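You operate a simulated robot arm through the tools that you are given. There is no shell and no other tool.

You run a simulated robot arm. Do the job below in one go: nothing can be reset, and whatever is moved stays where it is left.

JOB
Vent the pressure cooker and take its lid off.
Fine: press COOK to end WARM, lever to VENT, watch till the pin drops; only then twist the lid free and lay it at the fridge end of the bay; switch the bay socket off.

Only the result counts: the job must be done as asked and must still hold three seconds after the hand-in. Knocking over, shifting, dropping, spilling or breaking anything else fails it. Lids that push on must go on centred and level and be pressed home; caps that screw on are set level and turned clockwise until they are tight.

ROBOT AND FRAMES
A 7-joint arm with a two-finger parallel gripper, fixed in place. Base frame: the origin is at the foot of the arm, x ahead of it, y to its left, z up. Readings come in m, degrees, newtons and seconds.
Its first joint turns from -166.0 to 166.0 degrees. Payload 4.4 kg.
The TCP is the grasp point between the finger pads, 0.023 m short of the fingertips. In the tool frame z runs along the fingers and y along their closing line. The gripper opens to 0.094 m. The fingers are 0.038 m wide and 0.01 m thick; the gripper's body (0.054 by 0.096 m) begins 0.039 m behind the TCP.
Orientation is that of the tool frame in the base frame, as [roll, pitch, yaw] about the fixed x, y, z axes, in that order (R = Rz(yaw) Ry(pitch) Rx(roll)). With the fingers straight down and closing along the base's y, the tool's x points along the base's -x, its y along +y and its z along -z.

CONTROLS
- The arm moves only by the tool servo_tool. Its argument "increments" is a list of rows, each a list of 6 numbers: the shift along the base's x, y, z in m, then the turn, a rotation vector about the base's x, y, z in rad. In form: [[dx, dy, dz, rx, ry, rz], ...]. A call has 1 to 20 rows; each row shifts and turns the commanded pose from where the row before left it. "hand" is the opening, from 0 (shut) to 1 (fully open), set as the call begins (left out, the last holds). Rows are played at 5 a second. More than 0.05 m and 8.6 degrees between two rows, or a gripper value outside its range, and nothing of the call is played. Where a pose cannot be reached the arm comes as near as it can. A force on the tool above 60 N (or 10 N above the force at the start of the call, whichever is more), or a blocked arm, ends the call early, and 0.2 s more pass. Each finger travels about 0.072 m/s and halts on what it meets, pressing with about 32 N; the grip force reading is that of the motor and also rises with nothing between the fingers. The clock runs only during rows and for 0.2 s after the last one: add rows that do not move to give the fingers time. It gives the time, the measured TCP pose, the force on the tool (base axes), the opening and the grip force at its end, in the units of the frame above (readings bear some noise), with the torque about the TCP (base axes, N m) and any sound that the robot's microphone picked up.
- Cameras (640 x 400 px; columns grow to the right, rows downward): "scene" is fixed at [0.2192, -0.4998, 1.4842]; the picture's right is [0.69, -0.72, 0.00], its down [-0.15, -0.15, -0.98] and it looks along [0.70, 0.68, -0.21] (base axes); focal length 336 px, centre (320, 200). "wrist" rides on the gripper at [0.086, 0.016, -0.074] in the tool frame; the picture's right is [-0.18, 0.98, 0.00], its down [-0.58, -0.11, -0.81] and it looks along [-0.79, -0.15, 0.59] (tool axes); focal length 243 px, centre (320, 200). There is no depth. A picture from a camera that has moved, and an enlarged one, comes with that camera's place and axes in the base frame and with its lens.
- capture(camera): a new picture of that camera. The clock stands still meanwhile.
- zoom(camera, box): a new picture of the part [left, top, right, bottom] of that camera's present view, enlarged. The clock stands still meanwhile.
- sign_off(): hands the job in; it is judged then, once.

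Nothing tells you positions but the pictures and the camera data. Unless the task says otherwise, let go and move clear before handing in.

The tools are called by a JSON object that holds its "op" and its "data". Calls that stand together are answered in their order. servo_tool: Moves the arm, as the interface text tells. Its arguments: {"type":"object","properties":{"increments":{"type":"array","items":{"type":"array","items":{"type":"number"}}},"hand":{"type":"number"}},"required":["increments"]} The other tools are called the same way: capture (camera) takes a picture; zoom (camera, box) takes an enlarged picture of a part of a camera's view; sign_off () hands the job in.

At the start:

```text
clock: 0.0
tool_pos: [0.8427, 0.0759, 1.3361]
orientation: [-180.0, -0.1, 179.9]
contact_force: [0.6, -0.3, 0.0]
ft_torque: [0.0, 0.0, -0.01]
width: 0.094
finger_force: 0.0
```

scene: 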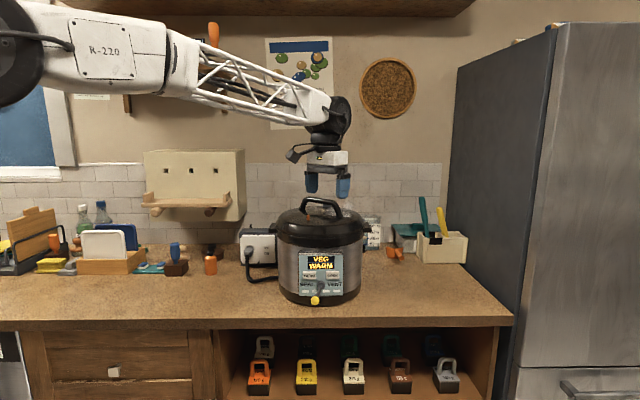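
wrist: 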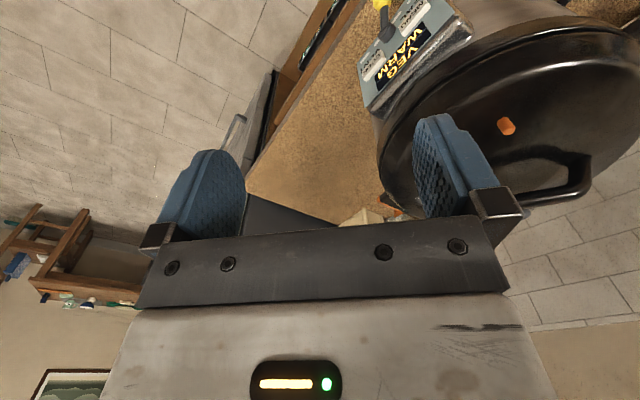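

I see a pressure cooker on the worktop with a display reading "VEG WARM", a lid with a bar handle, an orange pin on top, and a wall socket to its left. I'll zoom in on these details before moving.

{"op": "zoom", "data": {"camera": "scene", "box": [230, 180, 390, 310]}}

{"op": "zoom", "data": {"camera": "scene", "box": [285, 240, 360, 310]}}

{"op": "zoom", "data": {"camera": "wrist", "box": [340, 0, 640, 240]}}

{"op": "zoom", "data": {"camera": "scene", "box": [225, 215, 305, 290]}}

{"op": "zoom", "data": {"camera": "scene", "box": [350, 190, 490, 290]}}

```text
3.08 times, centred on (310, 245) of scene
camera zoom: at [0.2192, -0.4998, 1.4842], right [0.69, -0.72, 0.0], down [-0.15, -0.15, -0.98], along [0.7, 0.68, -0.21], focal length 1032 px, centre (351, 62)
```

zoom: 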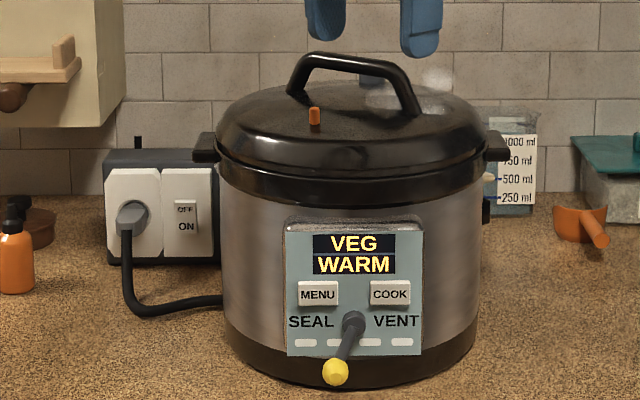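

```text
5.71 times, centred on (322, 275) of scene
camera zoom: at [0.2192, -0.4998, 1.4842], right [0.69, -0.72, 0.0], down [-0.15, -0.15, -0.98], along [0.7, 0.68, -0.21], focal length 1918 px, centre (306, -229)
```

zoom: 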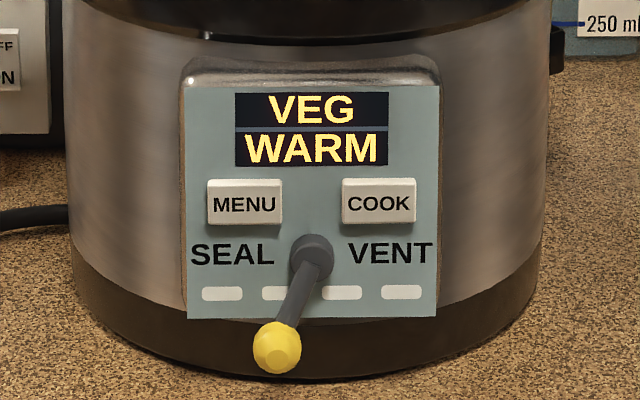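

```text
1.67 times, centred on (490, 120) of wrist
camera zoom: at [0.7567, 0.0925, 1.4101], right [0.18, 0.98, 0.0], down [0.58, -0.11, 0.81], along [0.79, -0.15, -0.59], focal length 404 px, centre (37, 333)
```

zoom: 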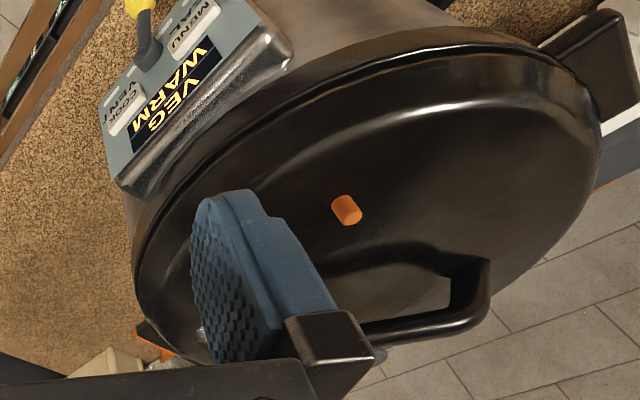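

```text
5.33 times, centred on (265, 252) of scene
camera zoom: at [0.2192, -0.4998, 1.4842], right [0.69, -0.72, 0.0], down [-0.15, -0.15, -0.98], along [0.7, 0.68, -0.21], focal length 1790 px, centre (613, -80)
```

zoom: 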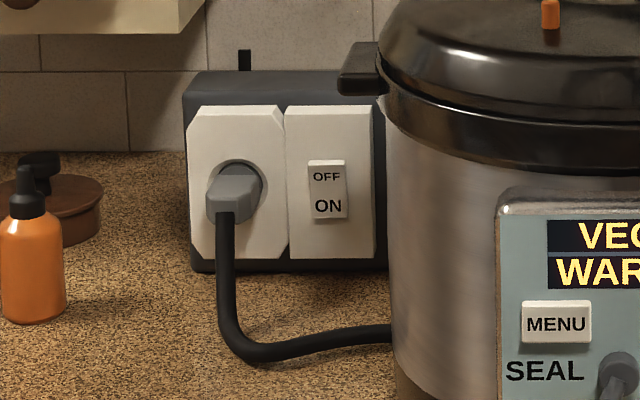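

```text
4.00 times, centred on (420, 240) of scene
camera zoom: at [0.2192, -0.4998, 1.4842], right [0.69, -0.72, 0.0], down [-0.15, -0.15, -0.98], along [0.7, 0.68, -0.21], focal length 1342 px, centre (-80, 40)
```

zoom: 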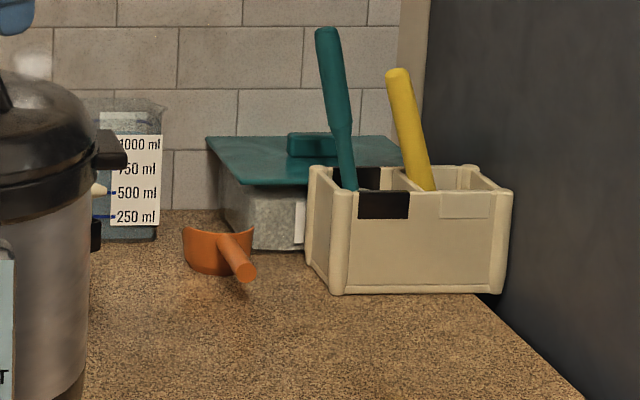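

The cooker sits dead ahead of the scene camera with its axis about (1.01, 0.26). The panel is near x 0.91, y 0.165, the lever is on the SEAL side, and the socket block is behind on the left. I'll turn the tool to face the cooker squarely and shut the fingers, then look at the lid with the wrist camera.

{"op": "servo_tool", "data": {"increments": [[-0.01, -0.01, 0.01, 0, 0, 0.1274], [-0.01, -0.01, 0.01, 0, 0, 0.1274], [-0.01, -0.01, 0.01, 0, 0, 0.1274], [-0.01, -0.01, 0.01, 0, 0, 0.1274], [0, 0, 0, 0, 0, 0.1274], [0, 0, 0, 0, 0, 0.1274], [0, 0, 0, 0, 0, 0]], "hand": 0}}

{"op": "capture", "data": {"camera": "wrist"}}

{"op": "capture", "data": {"camera": "scene"}}

```text
clock: 1.6
tool_pos: [0.8046, 0.0372, 1.3746]
orientation: [180.0, 0.0, -136.0]
contact_force: [0.6, -0.6, -0.3]
ft_torque: [0.02, -0.01, 0.0]
width: 0.0
finger_force: 31.5
```

```text
taken
camera wrist: at [0.7293, -0.0119, 1.45], right [-0.55, 0.84, 0.0], down [0.49, 0.32, 0.81], along [0.67, 0.44, -0.59], focal length 243 px, centre (320, 200)
```

wrist: 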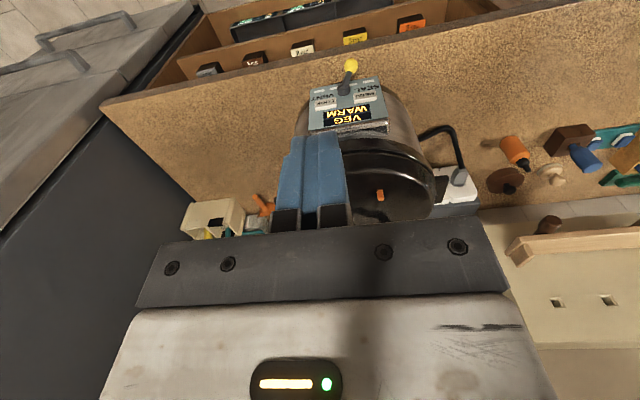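

```text
taken
```

scene: 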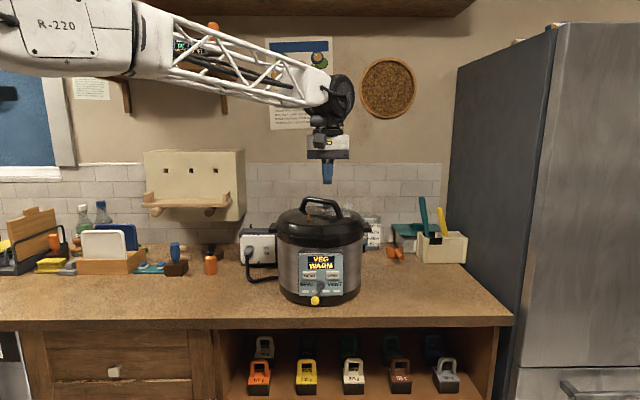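

The wrist picture is upside down: its rows run upward in the base frame. I'll now tilt the tool 45° toward the cooker and lower it in front of the panel at a safe distance, about 0.15 m short of it.

{"op": "servo_tool", "data": {"increments": [[0, 0, -0.03, 0.0906, -0.0945, 0], [0, 0, -0.03, 0.0906, -0.0945, 0], [0, 0, -0.03, 0.0906, -0.0945, 0], [0, 0, -0.03, 0.0906, -0.0945, 0], [0, 0, -0.03, 0.0906, -0.0945, 0], [0, 0, -0.03, 0.0906, -0.0945, 0], [0, 0, -0.03, 0, 0, 0], [0, 0, -0.03, 0, 0, 0], [0, 0, -0.03, 0, 0, 0], [0, 0, 0, 0, 0, 0]]}}

{"op": "capture", "data": {"camera": "wrist"}}

{"op": "capture", "data": {"camera": "scene"}}

```text
clock: 3.8
tool_pos: [0.8032, 0.0362, 1.1051]
orientation: [180.0, 45.1, -136.1]
contact_force: [-0.3, 0.4, 0.5]
ft_torque: [0.01, 0.03, -0.01]
width: 0.0
finger_force: 32.3
```

```text
taken
camera wrist: at [0.7102, -0.0312, 1.0969], right [-0.59, 0.8, 0.13], down [-0.04, -0.19, 0.98], along [0.81, 0.57, 0.14], focal length 243 px, centre (320, 200)
```

wrist: 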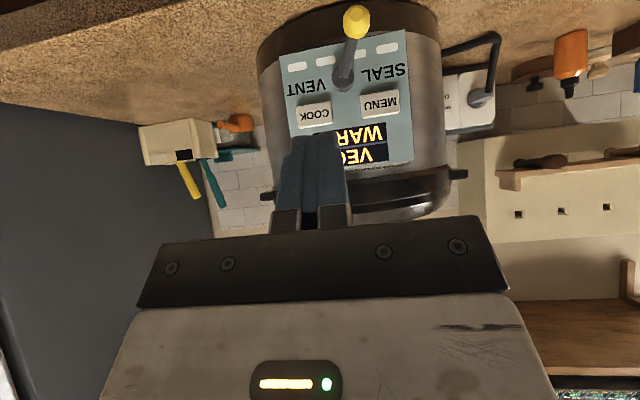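

```text
taken
```

scene: 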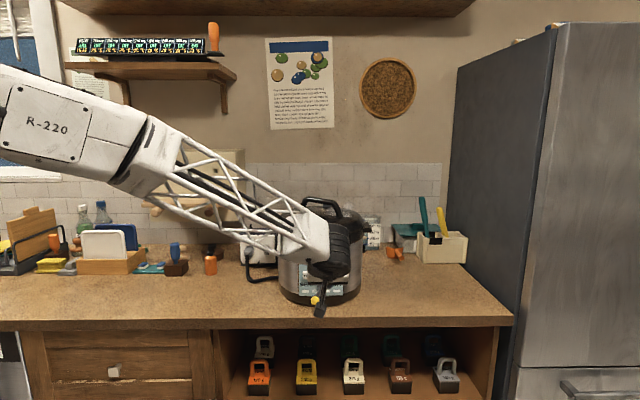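

COOK triangulates to about (0.944, 0.141, 1.040), and the yellow lever knob to about (0.894, 0.171, 0.960). I'll bring the closed fingertips up to just short of COOK and check before pressing.

{"op": "servo_tool", "data": {"increments": [[0.0203, 0.0135, -0.0124, 0, 0, 0], [0.0203, 0.0135, -0.0124, 0, 0, 0], [0.0203, 0.0135, -0.0124, 0, 0, 0], [0.0203, 0.0135, -0.0124, 0, 0, 0], [0.0203, 0.0135, -0.0124, 0, 0, 0], [0, 0, 0, 0, 0, 0]]}}

{"op": "capture", "data": {"camera": "wrist"}}

{"op": "zoom", "data": {"camera": "scene", "box": [270, 220, 370, 310]}}

```text
clock: 5.2
tool_pos: [0.9045, 0.1044, 1.0434]
orientation: [180.0, 45.0, -136.2]
contact_force: [0.1, 0.3, -0.1]
ft_torque: [0.04, 0.0, 0.01]
width: 0.0
finger_force: 32.1
```

```text
taken
camera wrist: at [0.811, 0.0367, 1.0352], right [-0.59, 0.8, 0.13], down [-0.04, -0.19, 0.98], along [0.81, 0.57, 0.14], focal length 243 px, centre (320, 200)
```

wrist: 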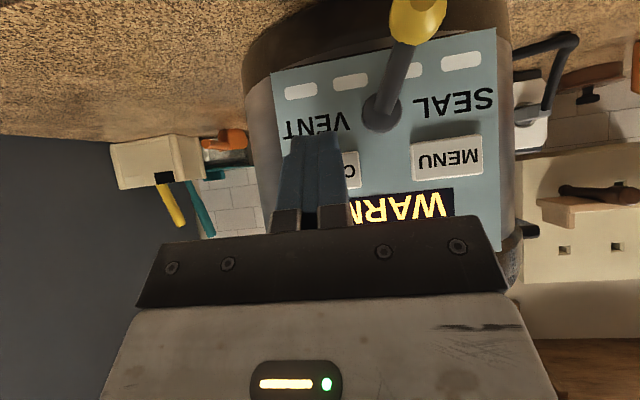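

```text
4.44 times, centred on (320, 265) of scene
camera zoom: at [0.2192, -0.4998, 1.4842], right [0.69, -0.72, 0.0], down [-0.15, -0.15, -0.98], along [0.7, 0.68, -0.21], focal length 1491 px, centre (320, -89)
```

zoom: 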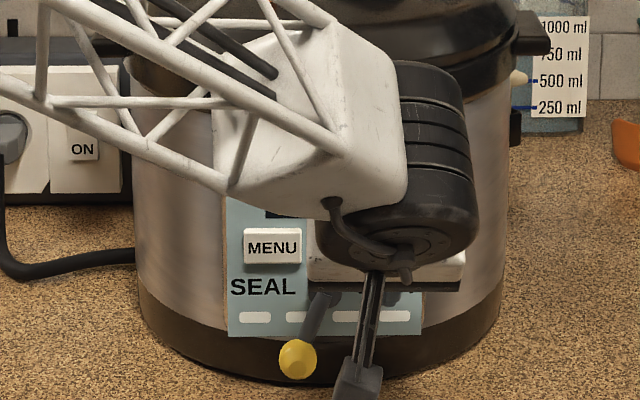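

The fingertips are lined up with COOK in the right height and column, with about 2 cm still to go. I'll creep forward in small steps and watch the force.

{"op": "servo_tool", "data": {"increments": [[0.0029, 0.0028, 0, 0, 0, 0], [0.0029, 0.0028, 0, 0, 0, 0], [0.0029, 0.0028, 0, 0, 0, 0], [0, 0, 0, 0, 0, 0]]}}

```text
clock: 6.2
tool_pos: [0.9129, 0.1123, 1.0448]
orientation: [180.0, 45.0, -136.2]
contact_force: [-0.1, 0.6, -0.8]
ft_torque: [-0.01, 0.05, -0.02]
width: 0.0
finger_force: 32.2
```

{"op": "servo_tool", "data": {"increments": [[0.0015, 0.0014, 0, 0, 0, 0], [0.0015, 0.0014, 0, 0, 0, 0], [0, 0, 0, 0, 0, 0]]}}

{"op": "zoom", "data": {"camera": "wrist", "box": [260, 0, 540, 240]}}

```text
clock: 7.0
tool_pos: [0.9153, 0.1157, 1.0443]
orientation: [180.0, 45.0, -136.1]
contact_force: [-1.3, -0.7, 0.2]
ft_torque: [-0.03, -0.01, -0.02]
width: 0.0002
finger_force: 31.8
```

```text
1.67 times, centred on (400, 120) of wrist
camera zoom: at [0.8229, 0.0478, 1.0352], right [-0.59, 0.8, 0.13], down [-0.04, -0.19, 0.98], along [0.81, 0.57, 0.14], focal length 404 px, centre (187, 333)
```

zoom: 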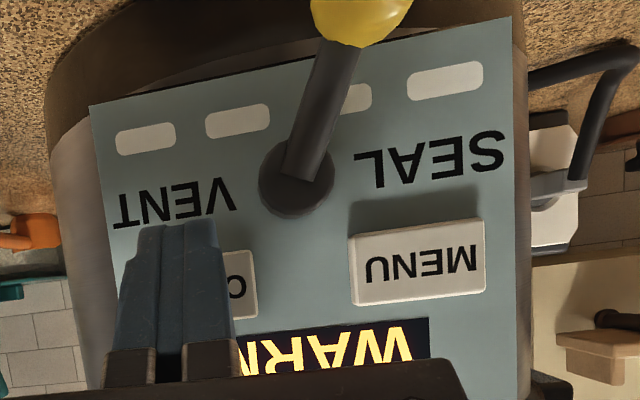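

{"op": "servo_tool", "data": {"increments": [[0.0015, 0.0014, 0, 0, 0, 0], [0.0015, 0.0014, 0, 0, 0, 0], [0, 0, 0, 0, 0, 0]]}}

```text
clock: 7.8
tool_pos: [0.9183, 0.1186, 1.0439]
orientation: [179.9, 45.0, -136.3]
contact_force: [-8.0, -3.8, 1.2]
ft_torque: [-0.01, 0.01, 0.09]
width: 0.0
finger_force: 31.9
heard: click
```

A click was heard at about 9 N. I'll release the button and look at the display.

{"op": "servo_tool", "data": {"increments": [[-0.005, -0.0048, 0, 0, 0, 0], [-0.01, -0.0096, 0, 0, 0, 0], [-0.015, -0.0144, 0, 0, 0, 0], [-0.015, -0.0144, 0, 0, 0, 0], [-0.015, -0.0144, 0, 0, 0, 0], [0, 0, 0, 0, 0, 0]]}}

{"op": "capture", "data": {"camera": "wrist"}}

{"op": "zoom", "data": {"camera": "wrist", "box": [250, 0, 470, 220]}}

```text
clock: 9.2
tool_pos: [0.8588, 0.0607, 1.0434]
orientation: [-180.0, 45.0, -136.2]
contact_force: [-0.7, 0.8, -0.1]
ft_torque: [0.0, 0.01, -0.01]
width: 0.0
finger_force: 31.9
```

```text
taken
camera wrist: at [0.7658, -0.0069, 1.0353], right [-0.59, 0.8, 0.13], down [-0.04, -0.19, 0.98], along [0.81, 0.57, 0.14], focal length 243 px, centre (320, 200)
```

wrist: 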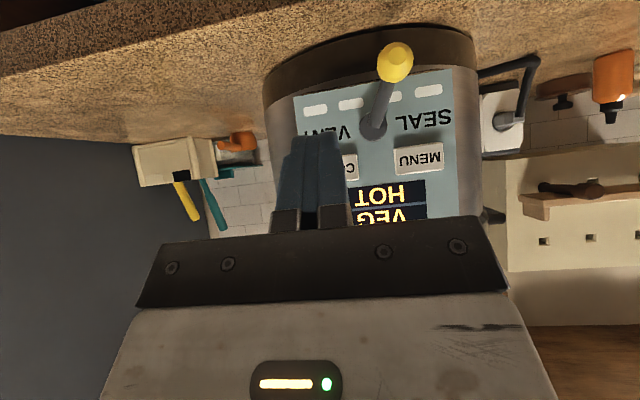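

```text
1.82 times, centred on (360, 110) of wrist
camera zoom: at [0.7658, -0.0069, 1.0353], right [-0.59, 0.8, 0.13], down [-0.04, -0.19, 0.98], along [0.81, 0.57, 0.14], focal length 441 px, centre (247, 364)
```

zoom: 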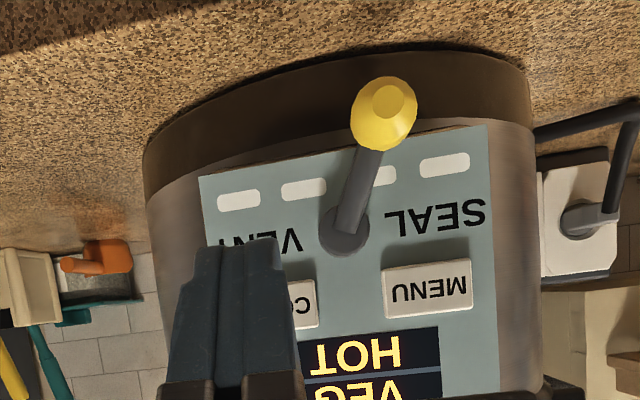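

The display now reads "VEG HOT", so WARM has ended. Next is the lever. I put the knob at about forward 0.945 and lateral -0.016 in camera axes, z 0.964. I'll come down on its left side with the fingers closed and then push right toward VENT.

{"op": "servo_tool", "data": {"increments": [[-0.018, 0.0186, 0, 0, 0, 0], [-0.018, 0.0186, 0, 0, 0, 0], [-0.018, 0.0186, 0, 0, 0, 0], [-0.018, 0.0186, 0, 0, 0, 0], [0, 0, -0.0155, 0, 0, 0], [0, 0, -0.0155, 0, 0, 0], [0, 0, -0.0155, 0, 0, 0], [0, 0, -0.0155, 0, 0, 0], [0.0144, 0.0138, 0, 0, 0, 0], [0.0144, 0.0138, 0, 0, 0, 0], [0.0144, 0.0138, 0, 0, 0, 0], [0, 0, 0, 0, 0, 0]]}}

{"op": "capture", "data": {"camera": "wrist"}}

{"op": "zoom", "data": {"camera": "scene", "box": [260, 230, 360, 320]}}

```text
clock: 11.8
tool_pos: [0.8307, 0.1759, 0.9814]
orientation: [-179.9, 44.9, -136.2]
contact_force: [-0.4, 0.6, 0.3]
ft_torque: [0.01, 0.02, 0.05]
width: 0.0002
finger_force: 31.5
```

```text
taken
camera wrist: at [0.7378, 0.109, 0.9732], right [-0.59, 0.8, 0.13], down [-0.04, -0.19, 0.98], along [0.81, 0.57, 0.14], focal length 243 px, centre (320, 200)
```

wrist: 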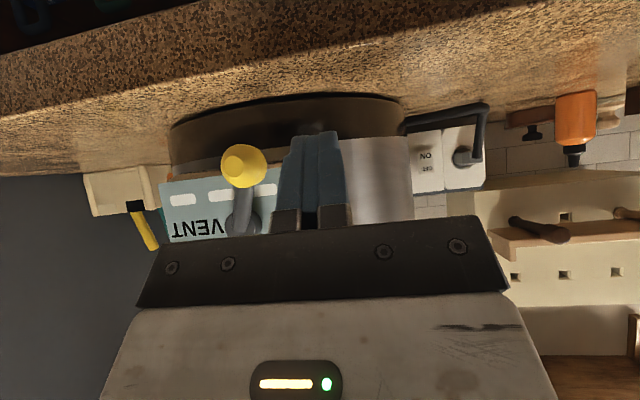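

```text
4.44 times, centred on (310, 275) of scene
camera zoom: at [0.2192, -0.4998, 1.4842], right [0.69, -0.72, 0.0], down [-0.15, -0.15, -0.98], along [0.7, 0.68, -0.21], focal length 1491 px, centre (364, -133)
```

zoom: 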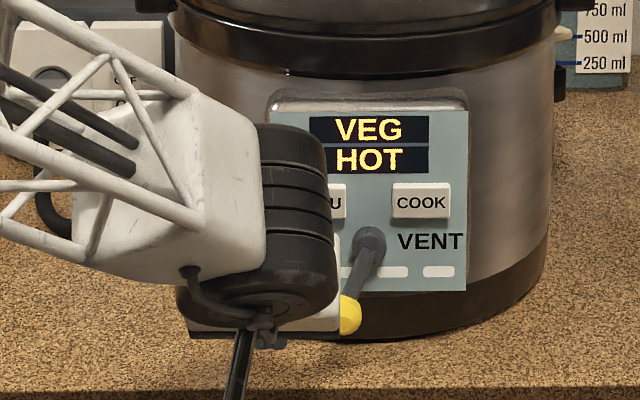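

The finger sits left of the knob and at its height; the counter is near z 0.926. I'll move in slightly and push right.

{"op": "servo_tool", "data": {"increments": [[0.0094, 0.009, -0.005, 0, 0, 0], [0.0037, -0.0039, 0, 0, 0, 0], [0.0037, -0.0039, 0, 0, 0, 0], [0.0037, -0.0039, 0, 0, 0, 0], [0.0037, -0.0039, 0, 0, 0, 0], [0, 0, 0, 0, 0, 0]]}}

{"op": "capture", "data": {"camera": "wrist"}}

```text
clock: 13.2
tool_pos: [0.8556, 0.1689, 0.9752]
orientation: [180.0, 45.0, -136.3]
contact_force: [-0.1, -0.2, 0.1]
ft_torque: [-0.01, -0.02, 0.0]
width: 0.0
finger_force: 31.7
```

```text
taken
camera wrist: at [0.7618, 0.1024, 0.9677], right [-0.59, 0.8, 0.13], down [-0.04, -0.19, 0.98], along [0.81, 0.57, 0.14], focal length 243 px, centre (320, 200)
```

wrist: 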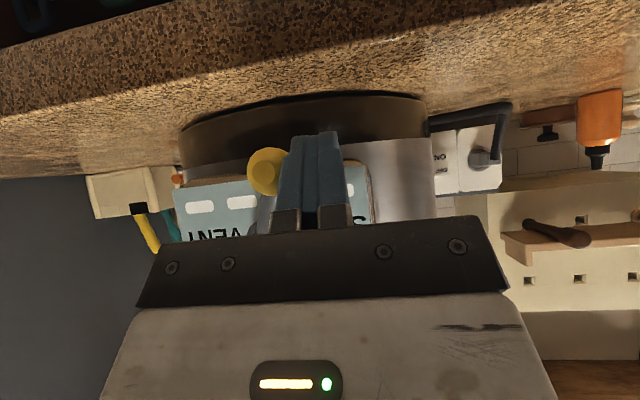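

{"op": "servo_tool", "data": {"increments": [[0.0028, -0.0029, 0, 0, 0, 0], [0.0028, -0.0029, 0, 0, 0, 0], [0.0028, -0.0029, 0, 0, 0, 0], [0, 0, 0, 0, 0, 0]]}}

{"op": "capture", "data": {"camera": "wrist"}}

```text
clock: 14.2
tool_pos: [0.8629, 0.1598, 0.9754]
orientation: [-180.0, 45.1, -136.2]
contact_force: [0.0, -0.4, -0.4]
ft_torque: [0.01, -0.01, -0.01]
width: 0.0
finger_force: 32.1
```

```text
taken
camera wrist: at [0.77, 0.0932, 0.9683], right [-0.59, 0.8, 0.13], down [-0.04, -0.19, 0.98], along [0.81, 0.57, 0.14], focal length 243 px, centre (320, 200)
```

wrist: 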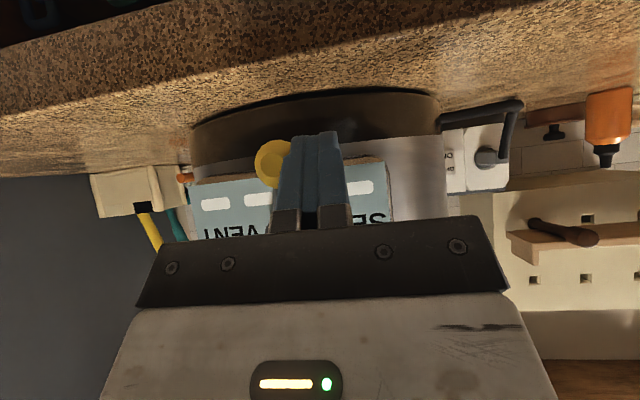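

{"op": "servo_tool", "data": {"increments": [[0.0028, -0.0029, 0, 0, 0, 0], [0.0028, -0.0029, 0, 0, 0, 0], [0.0028, -0.0029, 0, 0, 0, 0], [0, 0, 0, 0, 0, 0]]}}

{"op": "capture", "data": {"camera": "wrist"}}

```text
clock: 15.2
tool_pos: [0.8712, 0.1504, 0.9762]
orientation: [-180.0, 45.0, -136.1]
contact_force: [0.6, 0.0, 0.1]
ft_torque: [0.01, 0.02, 0.01]
width: 0.0001
finger_force: 32.8
```

```text
taken
camera wrist: at [0.7782, 0.0847, 0.9679], right [-0.59, 0.8, 0.13], down [-0.04, -0.19, 0.98], along [0.81, 0.57, 0.14], focal length 243 px, centre (320, 200)
```

wrist: 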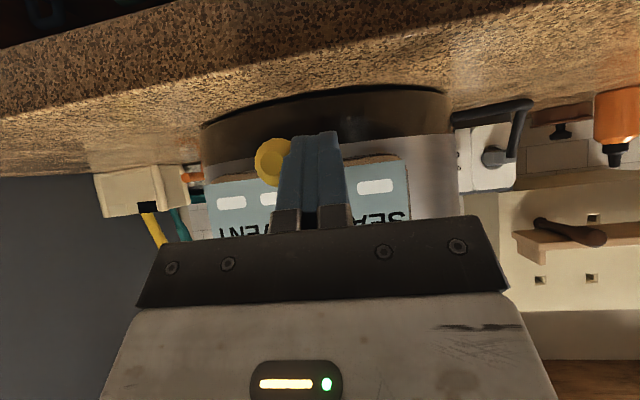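

The knob is now moving with the finger with almost no resistance. I'll keep pushing right.

{"op": "servo_tool", "data": {"increments": [[0.0028, -0.0029, 0, 0, 0, 0], [0.0028, -0.0029, 0, 0, 0, 0], [0.0028, -0.0029, 0, 0, 0, 0], [0.0028, -0.0029, 0, 0, 0, 0], [0, 0, 0, 0, 0, 0]]}}

{"op": "capture", "data": {"camera": "wrist"}}

{"op": "zoom", "data": {"camera": "scene", "box": [260, 190, 380, 310]}}

```text
clock: 16.4
tool_pos: [0.8819, 0.1395, 0.9769]
orientation: [180.0, 45.1, -136.2]
contact_force: [0.4, -0.4, 0.6]
ft_torque: [-0.01, 0.06, 0.03]
width: 0.0003
finger_force: 32.1
```

```text
taken
camera wrist: at [0.7896, 0.0732, 0.9685], right [-0.59, 0.8, 0.13], down [-0.04, -0.19, 0.98], along [0.81, 0.57, 0.14], focal length 243 px, centre (320, 200)
```

wrist: 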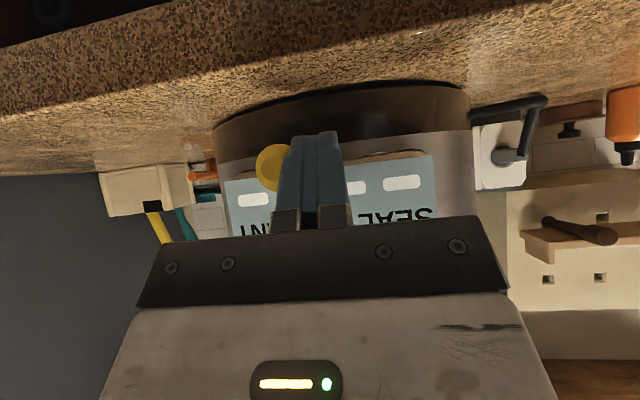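

```text
3.33 times, centred on (320, 250) of scene
camera zoom: at [0.2192, -0.4998, 1.4842], right [0.69, -0.72, 0.0], down [-0.15, -0.15, -0.98], along [0.7, 0.68, -0.21], focal length 1119 px, centre (320, 33)
```

zoom: 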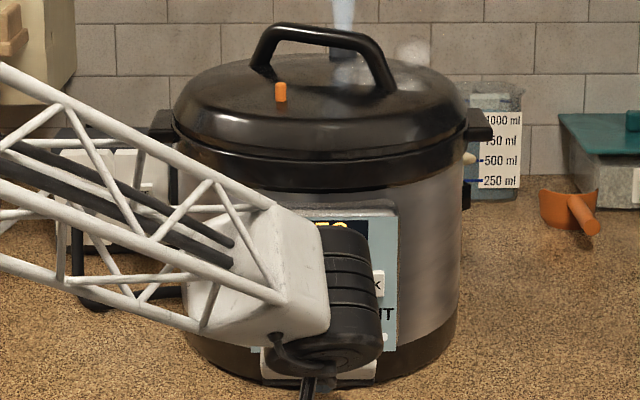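

A steam jet is already rising behind the handle. I'll push on gently until the lever reaches its stop.

{"op": "servo_tool", "data": {"increments": [[0.0021, -0.0022, 0, 0, 0, 0], [0.0021, -0.0022, 0, 0, 0, 0], [0, 0, 0, 0, 0, 0]]}}

{"op": "zoom", "data": {"camera": "wrist", "box": [200, 80, 440, 240]}}

```text
clock: 17.2
tool_pos: [0.8861, 0.1373, 0.9778]
orientation: [-180.0, 45.0, -136.2]
contact_force: [-14.0, 17.8, 1.8]
ft_torque: [0.17, 0.05, 0.42]
width: 0.0
finger_force: 31.8
```

```text
2.50 times, centred on (320, 160) of wrist
camera zoom: at [0.793, 0.0696, 0.9685], right [-0.59, 0.8, 0.13], down [-0.04, -0.19, 0.98], along [0.81, 0.57, 0.14], focal length 606 px, centre (320, 300)
```

zoom: 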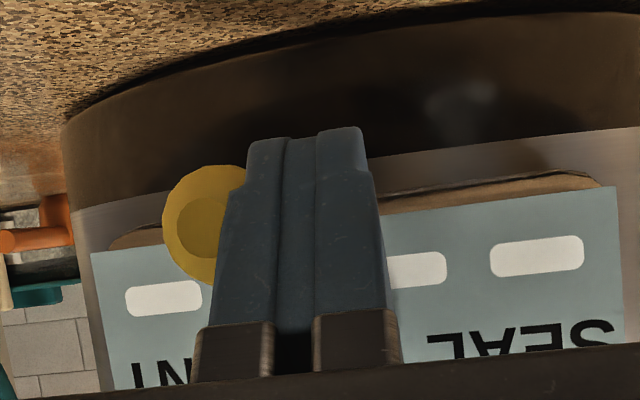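

The lever has reached its stop at 22 N. I'll back off to the left, retreat, rise, and then check the lever and the pin.

{"op": "servo_tool", "data": {"increments": [[-0.0035, 0.0036, 0, 0, 0, 0], [-0.007, 0.0072, 0, 0, 0, 0], [-0.007, 0.0072, 0, 0, 0, 0], [-0.0217, -0.0208, 0, 0, 0, 0], [-0.0217, -0.0208, 0.0, 0, 0, 0], [-0.0217, -0.0208, 0.02, 0, 0, 0], [-0.0217, -0.0208, 0.04, 0, 0, 0], [0, 0, 0.04, 0, 0, 0], [0, 0, 0.04, 0, 0, 0], [0, 0, 0.04, 0, 0, 0]]}}

{"op": "capture", "data": {"camera": "wrist"}}

{"op": "zoom", "data": {"camera": "scene", "box": [230, 180, 390, 310]}}

```text
clock: 19.4
tool_pos: [0.7824, 0.071, 1.1563]
orientation: [179.9, 44.8, -136.3]
contact_force: [0.2, -0.2, -0.2]
ft_torque: [0.01, 0.0, 0.0]
width: 0.0
finger_force: 31.8
```

```text
taken
camera wrist: at [0.6893, 0.0046, 1.1472], right [-0.59, 0.8, 0.13], down [-0.04, -0.19, 0.98], along [0.81, 0.57, 0.14], focal length 243 px, centre (320, 200)
```

wrist: 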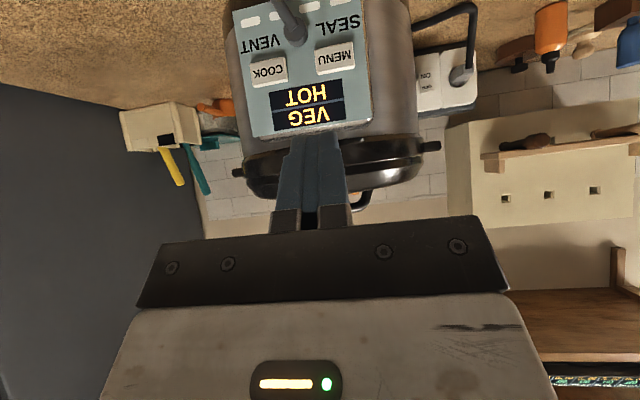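

```text
3.08 times, centred on (310, 245) of scene
camera zoom: at [0.2192, -0.4998, 1.4842], right [0.69, -0.72, 0.0], down [-0.15, -0.15, -0.98], along [0.7, 0.68, -0.21], focal length 1032 px, centre (351, 62)
```

zoom: 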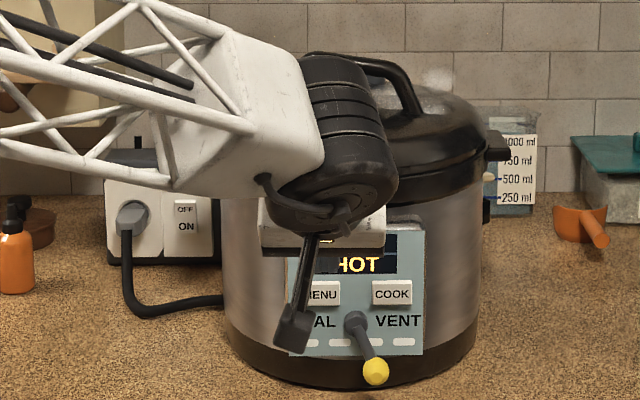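

The lever now points to VENT. I'll lift the arm and straighten the tool so that I can see the lid, the pin and the steam.

{"op": "servo_tool", "data": {"increments": [[0, 0, 0.035, 0, 0, 0], [0, 0, 0.035, 0, 0, 0], [0, 0, 0.035, -0.0906, 0.0945, 0], [0, 0, 0.035, -0.0906, 0.0945, 0], [0, 0, 0.035, -0.0906, 0.0945, 0], [0, 0, 0.035, -0.0906, 0.0945, 0], [0, 0, 0.035, -0.0906, 0.0945, 0], [0, 0, 0.035, -0.0906, 0.0945, 0], [0, 0, 0, 0, 0, 0]]}}

{"op": "capture", "data": {"camera": "wrist"}}

{"op": "zoom", "data": {"camera": "scene", "box": [230, 180, 390, 310]}}

```text
clock: 21.4
tool_pos: [0.7816, 0.0714, 1.4383]
orientation: [180.0, -0.1, -136.2]
contact_force: [-0.2, 0.2, 0.5]
ft_torque: [-0.01, 0.01, 0.02]
width: 0.0
finger_force: 31.6
```

```text
taken
camera wrist: at [0.7089, 0.0228, 1.513], right [-0.55, 0.84, 0.0], down [0.5, 0.32, 0.81], along [0.67, 0.44, -0.59], focal length 243 px, centre (320, 200)
```

wrist: 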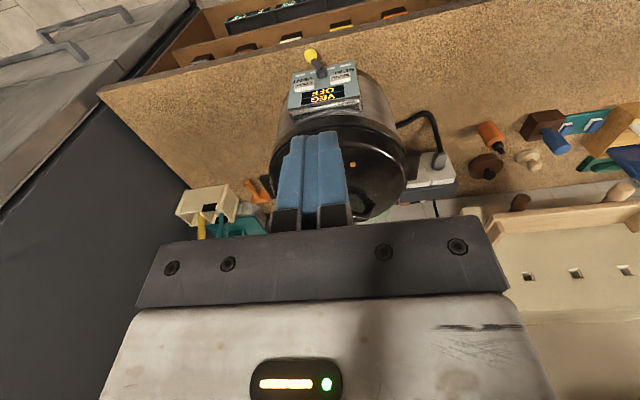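

```text
3.08 times, centred on (310, 245) of scene
camera zoom: at [0.2192, -0.4998, 1.4842], right [0.69, -0.72, 0.0], down [-0.15, -0.15, -0.98], along [0.7, 0.68, -0.21], focal length 1032 px, centre (351, 62)
```

zoom: 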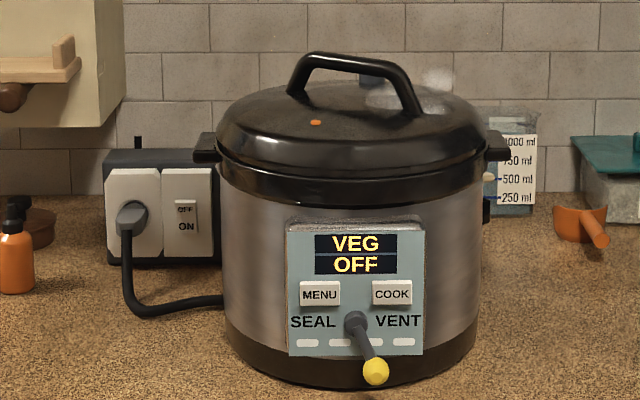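

The pin has dropped flush and the display reads "VEG OFF", so the pressure is gone. Now I need the lid's handle geometry and any twist markings.

{"op": "zoom", "data": {"camera": "scene", "box": [270, 185, 370, 245]}}

{"op": "zoom", "data": {"camera": "wrist", "box": [250, 40, 470, 240]}}

{"op": "zoom", "data": {"camera": "scene", "box": [340, 200, 400, 250]}}

```text
6.40 times, centred on (320, 215) of scene
camera zoom: at [0.2192, -0.4998, 1.4842], right [0.69, -0.72, 0.0], down [-0.15, -0.15, -0.98], along [0.7, 0.68, -0.21], focal length 2148 px, centre (320, 104)
```

zoom: 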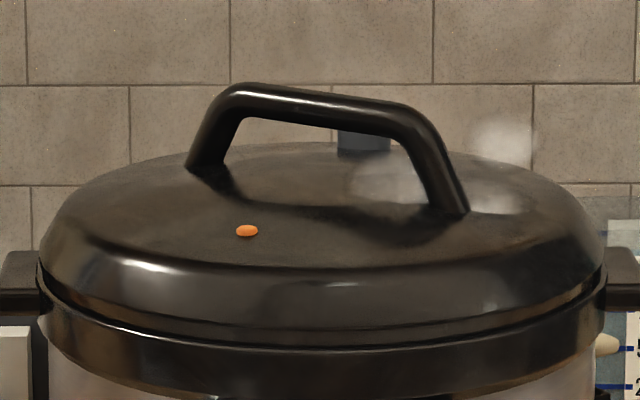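

```text
2.00 times, centred on (360, 140) of wrist
camera zoom: at [0.7089, 0.0228, 1.513], right [-0.55, 0.84, 0.0], down [0.5, 0.32, 0.81], along [0.67, 0.44, -0.59], focal length 485 px, centre (240, 320)
```

zoom: 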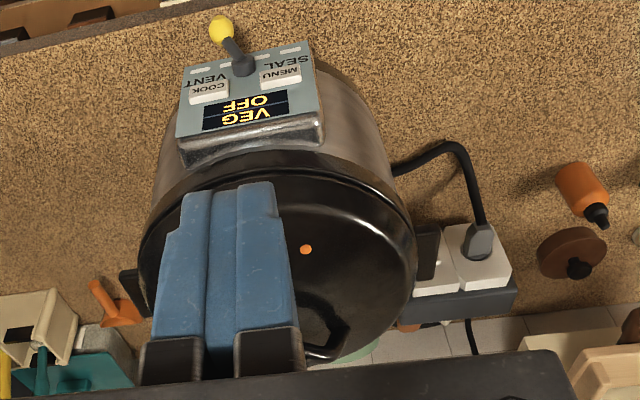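

```text
8.00 times, centred on (370, 225) of scene
camera zoom: at [0.2192, -0.4998, 1.4842], right [0.69, -0.72, 0.0], down [-0.15, -0.15, -0.98], along [0.7, 0.68, -0.21], focal length 2685 px, centre (-80, 0)
```

zoom: 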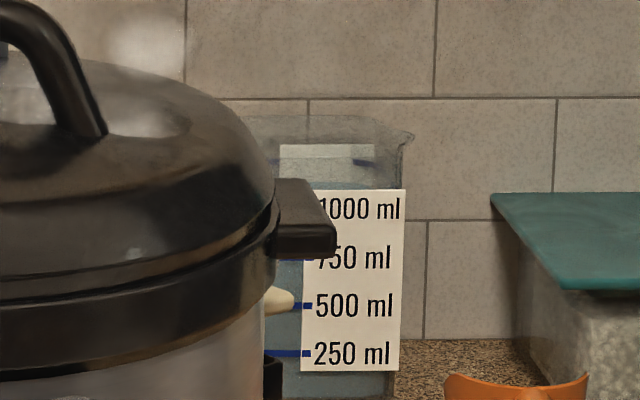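

The bar handle runs almost along base y, from back-left to front-right, centred about (1.015, 0.26) with the bar near z 1.247. Before gripping it I'll check how far the empty arm can reach toward the fridge end. I'll turn the tool so its tilt is radial and extend above the clear counter there.

{"op": "servo_tool", "data": {"increments": [[0.0312, -0.0145, -0.005, 0, 0, 0.1152], [0.0312, -0.0145, -0.005, 0, 0, 0.1152], [0.0312, -0.0145, -0.005, 0, 0, 0.1152], [0.0312, -0.0145, -0.005, 0, 0, 0.1152], [0.0312, -0.0145, -0.005, 0, 0, 0.1152], [0.0312, -0.0145, -0.005, 0, 0, 0.1152], [0.0312, -0.0145, -0.005, 0, 0, 0.1152], [0, 0, 0, 0, -0.131, 0], [0, 0, 0, 0, -0.131, 0], [0, 0, 0, 0, -0.131, 0], [0, 0, 0, 0, -0.131, 0], [0, 0, 0, 0, -0.131, 0], [0, 0, 0, 0, -0.131, 0], [0, 0, 0, 0, 0, 0]]}}

{"op": "capture", "data": {"camera": "wrist"}}

{"op": "capture", "data": {"camera": "scene"}}

```text
clock: 24.4
tool_pos: [0.9994, -0.0305, 1.4013]
orientation: [-134.8, 0.1, -90.1]
contact_force: [0.1, -0.6, 0.9]
ft_torque: [-0.01, 0.02, 0.02]
width: 0.0001
finger_force: 31.8
```

```text
taken
camera wrist: at [0.9367, -0.1171, 1.4427], right [-0.69, 0.18, -0.7], down [-0.49, 0.58, 0.65], along [0.52, 0.79, -0.31], focal length 243 px, centre (320, 200)
```

wrist: 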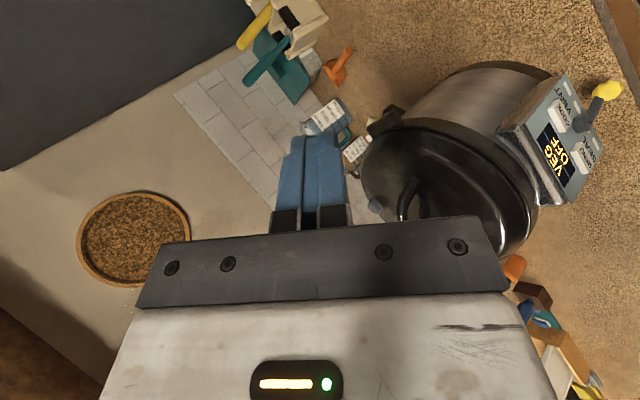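

```text
taken
```

scene: 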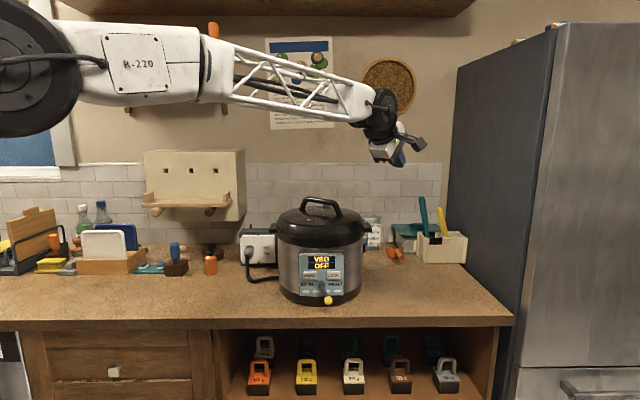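

{"op": "servo_tool", "data": {"increments": [[0.038, 0, -0.03, 0, 0, 0], [0.038, 0, -0.03, 0, 0, 0], [0.038, 0, -0.03, 0, 0, 0], [0.038, 0, -0.03, 0, 0, 0], [0.038, 0, -0.03, 0, 0, 0], [0, 0, 0, 0, 0, 0]]}}

{"op": "capture", "data": {"camera": "wrist"}}

{"op": "capture", "data": {"camera": "scene"}}

```text
clock: 25.8
tool_pos: [1.1897, -0.0304, 1.2509]
orientation: [-135.0, 0.0, -90.0]
contact_force: [0.8, 1.0, -0.9]
ft_torque: [0.0, 0.0, -0.01]
width: 0.0
finger_force: 32.2
```

```text
taken
camera wrist: at [1.1271, -0.1167, 1.2927], right [-0.69, 0.18, -0.7], down [-0.49, 0.58, 0.65], along [0.52, 0.79, -0.31], focal length 243 px, centre (320, 200)
```

wrist: 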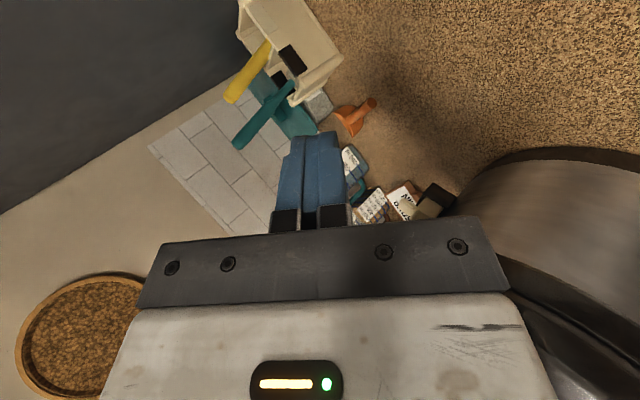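

```text
taken
```

scene: 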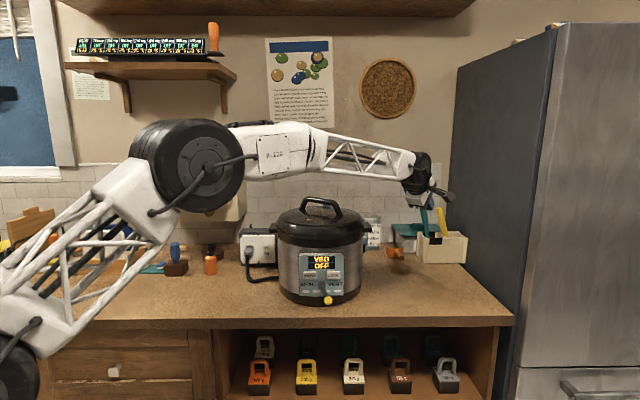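

The arm reaches the fridge end with the 45° tilt. I'll check that it can also come down to the lid-laying height of about z 1.05 there.

{"op": "servo_tool", "data": {"increments": [[0, 0, -0.04, 0, 0, 0], [0, 0, -0.04, 0, 0, 0], [0, 0, -0.04, 0, 0, 0], [0, 0, -0.04, 0, 0, 0], [0, 0, -0.03, 0, 0, 0], [0, 0, 0, 0, 0, 0]]}}

{"op": "capture", "data": {"camera": "wrist"}}

{"op": "capture", "data": {"camera": "scene"}}

```text
clock: 27.2
tool_pos: [1.1918, -0.0304, 1.0612]
orientation: [-134.9, -0.1, -90.0]
contact_force: [0.5, -0.4, -0.3]
ft_torque: [0.01, 0.01, -0.02]
width: 0.0
finger_force: 31.8
```

```text
taken
camera wrist: at [1.1269, -0.1171, 1.1026], right [-0.69, 0.18, -0.7], down [-0.49, 0.58, 0.65], along [0.52, 0.79, -0.31], focal length 243 px, centre (320, 200)
```

wrist: 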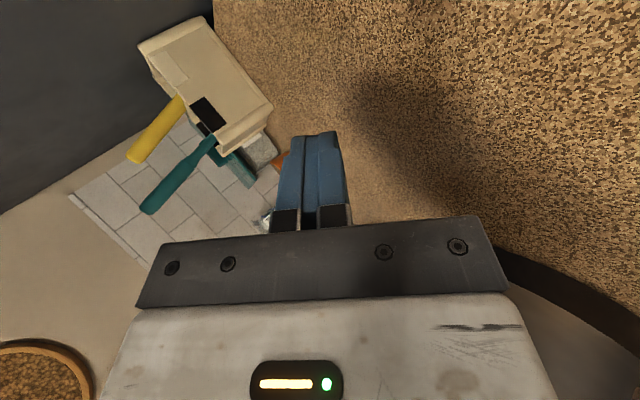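

```text
taken
```

scene: 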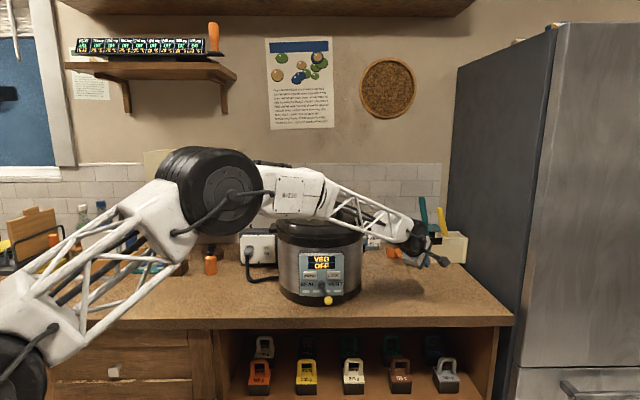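

Reach at laying height is fine. I'll see whether there's margin a little farther toward the fridge.

{"op": "servo_tool", "data": {"increments": [[0.012, -0.012, 0.01, 0, 0, 0], [0.012, -0.012, 0.01, 0, 0, 0], [0.012, -0.012, -0.01, 0, 0, 0], [0, 0, -0.01, 0, 0, 0], [0, 0, 0, 0, 0, 0]]}}

{"op": "zoom", "data": {"camera": "scene", "box": [340, 190, 540, 330]}}

{"op": "capture", "data": {"camera": "wrist"}}

```text
clock: 28.4
tool_pos: [1.2274, -0.0664, 1.0611]
orientation: [-134.8, 0.0, -90.0]
contact_force: [0.5, 0.1, 0.0]
ft_torque: [-0.01, 0.01, 0.02]
width: 0.0
finger_force: 32.0
```

```text
2.86 times, centred on (440, 260) of scene
camera zoom: at [0.2192, -0.4998, 1.4842], right [0.69, -0.72, 0.0], down [-0.15, -0.15, -0.98], along [0.7, 0.68, -0.21], focal length 959 px, centre (-23, 29)
```

zoom: 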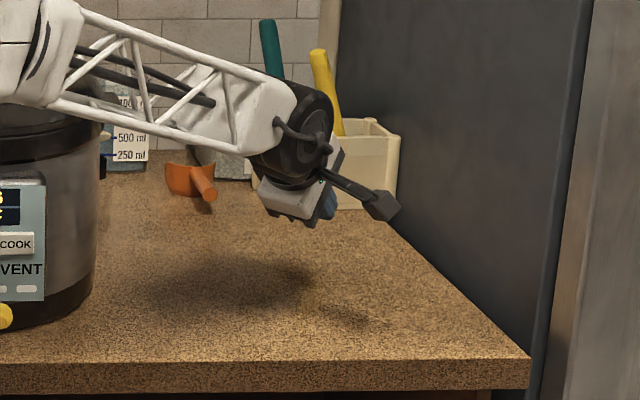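

```text
taken
camera wrist: at [1.1631, -0.1533, 1.1025], right [-0.69, 0.18, -0.7], down [-0.49, 0.58, 0.65], along [0.52, 0.79, -0.31], focal length 243 px, centre (320, 200)
```

wrist: 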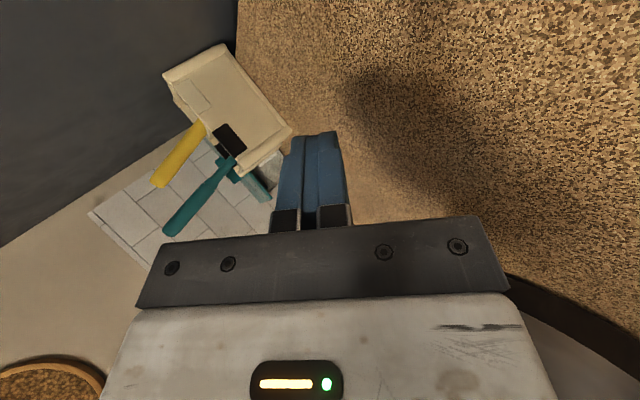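

{"op": "servo_tool", "data": {"increments": [[0.0, 0.018, 0.01, 0, 0, 0], [0.01, 0.018, 0.01, 0, 0, 0], [0.013, 0.018, -0.01, 0, 0, 0], [0, 0, -0.01, 0, 0, 0], [0, 0, 0, 0, 0, 0]]}}

{"op": "zoom", "data": {"camera": "scene", "box": [340, 190, 540, 330]}}

```text
clock: 29.6
tool_pos: [1.2499, -0.0123, 1.0613]
orientation: [-134.9, 0.0, -89.9]
contact_force: [0.2, -0.7, -0.3]
ft_torque: [0.01, -0.03, 0.01]
width: 0.0
finger_force: 32.4
```

```text
2.86 times, centred on (440, 260) of scene
camera zoom: at [0.2192, -0.4998, 1.4842], right [0.69, -0.72, 0.0], down [-0.15, -0.15, -0.98], along [0.7, 0.68, -0.21], focal length 959 px, centre (-23, 29)
```

zoom: 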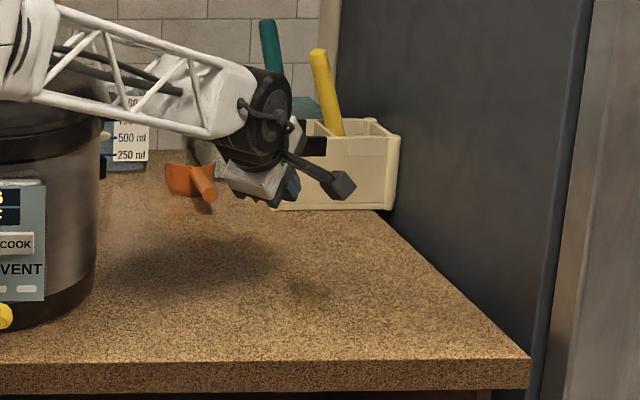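

The arm reaches (1.25, -0.012, 1.061), so I'll lay the lid about there, clear of the box, scoop and edge. Now I'll rise and move to a pre-grasp pose in front of and above the handle, and open the fingers partly.

{"op": "servo_tool", "data": {"increments": [[0, 0, 0.04, 0, 0, 0], [0, 0, 0.04, 0, 0, 0], [0, 0, 0.04, 0, 0, 0], [0, 0, 0.04, 0, 0, 0], [0, 0, 0.04, 0, 0, 0], [0, 0, 0.04, 0, 0, 0], [0, 0, 0.04, 0, 0, 0], [0, 0, 0.04, 0, 0, 0], [-0.037, 0.029, 0, 0, 0, 0], [-0.037, 0.029, 0, 0, 0, 0], [-0.037, 0.029, 0, 0, 0, 0], [-0.037, 0.029, 0, 0, 0, 0], [-0.037, 0.029, 0, 0, 0, 0], [-0.037, 0.029, 0, 0, 0, 0], [-0.037, 0.029, 0, 0, 0, 0], [-0.037, 0.029, 0, 0, 0, 0], [-0.037, 0.029, 0, 0, 0, 0], [0, 0, 0, 0, 0, 0.113], [0, 0, 0, 0, 0, 0]]}}

{"op": "capture", "data": {"camera": "wrist"}}

{"op": "capture", "data": {"camera": "scene"}}

```text
clock: 33.6
tool_pos: [0.9163, 0.2477, 1.38]
orientation: [-134.9, 0.0, -83.4]
contact_force: [0.3, 0.1, -0.2]
ft_torque: [0.01, 0.05, 0.01]
width: 0.0
finger_force: 31.7
```

```text
taken
camera wrist: at [0.8628, 0.1551, 1.4229], right [-0.71, 0.1, -0.7], down [-0.56, 0.52, 0.65], along [0.43, 0.85, -0.31], focal length 243 px, centre (320, 200)
```

wrist: 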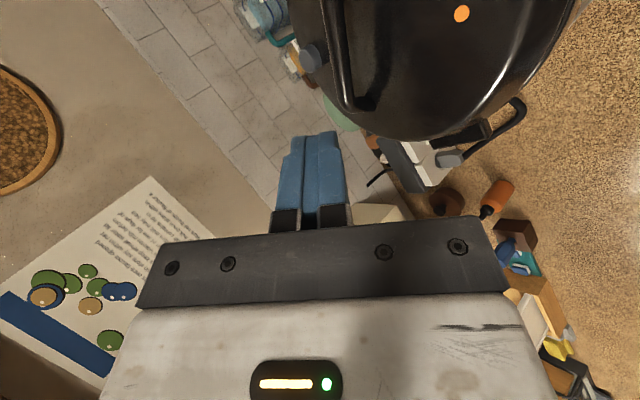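

```text
taken
```

scene: 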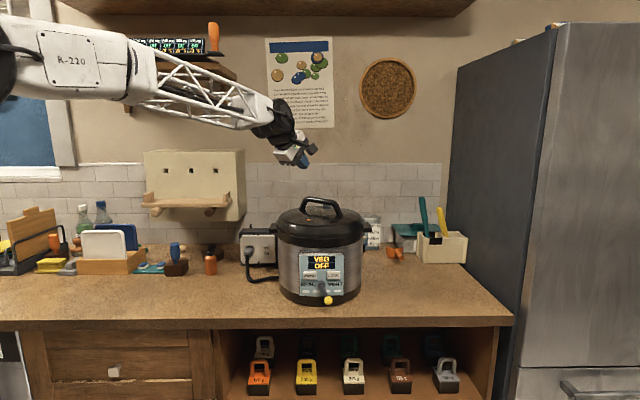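

The pin top triangulates to (0.947, 0.249, 1.195), so the lid surface there is at z 1.195. I'll zoom both views on the handle bar to fix its line precisely.

{"op": "zoom", "data": {"camera": "scene", "box": [290, 190, 355, 225]}}

{"op": "zoom", "data": {"camera": "wrist", "box": [270, 0, 470, 150]}}

```text
9.85 times, centred on (322, 208) of scene
camera zoom: at [0.2192, -0.4998, 1.4842], right [0.69, -0.72, 0.0], down [-0.15, -0.15, -0.98], along [0.7, 0.68, -0.21], focal length 3304 px, centre (295, 126)
```

zoom: 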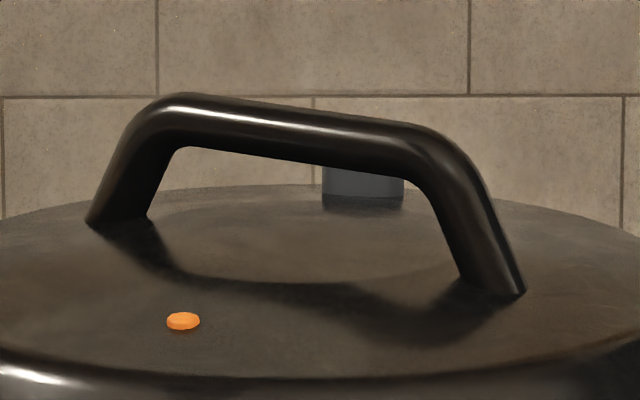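

```text
2.67 times, centred on (370, 75) of wrist
camera zoom: at [0.8628, 0.1551, 1.4229], right [-0.71, 0.1, -0.7], down [-0.56, 0.52, 0.65], along [0.43, 0.85, -0.31], focal length 647 px, centre (187, 533)
```

zoom: 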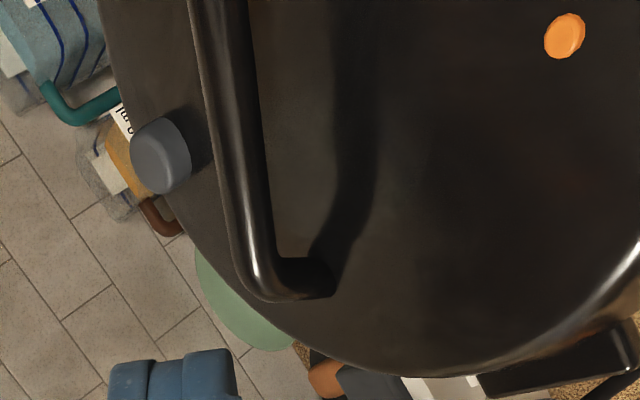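

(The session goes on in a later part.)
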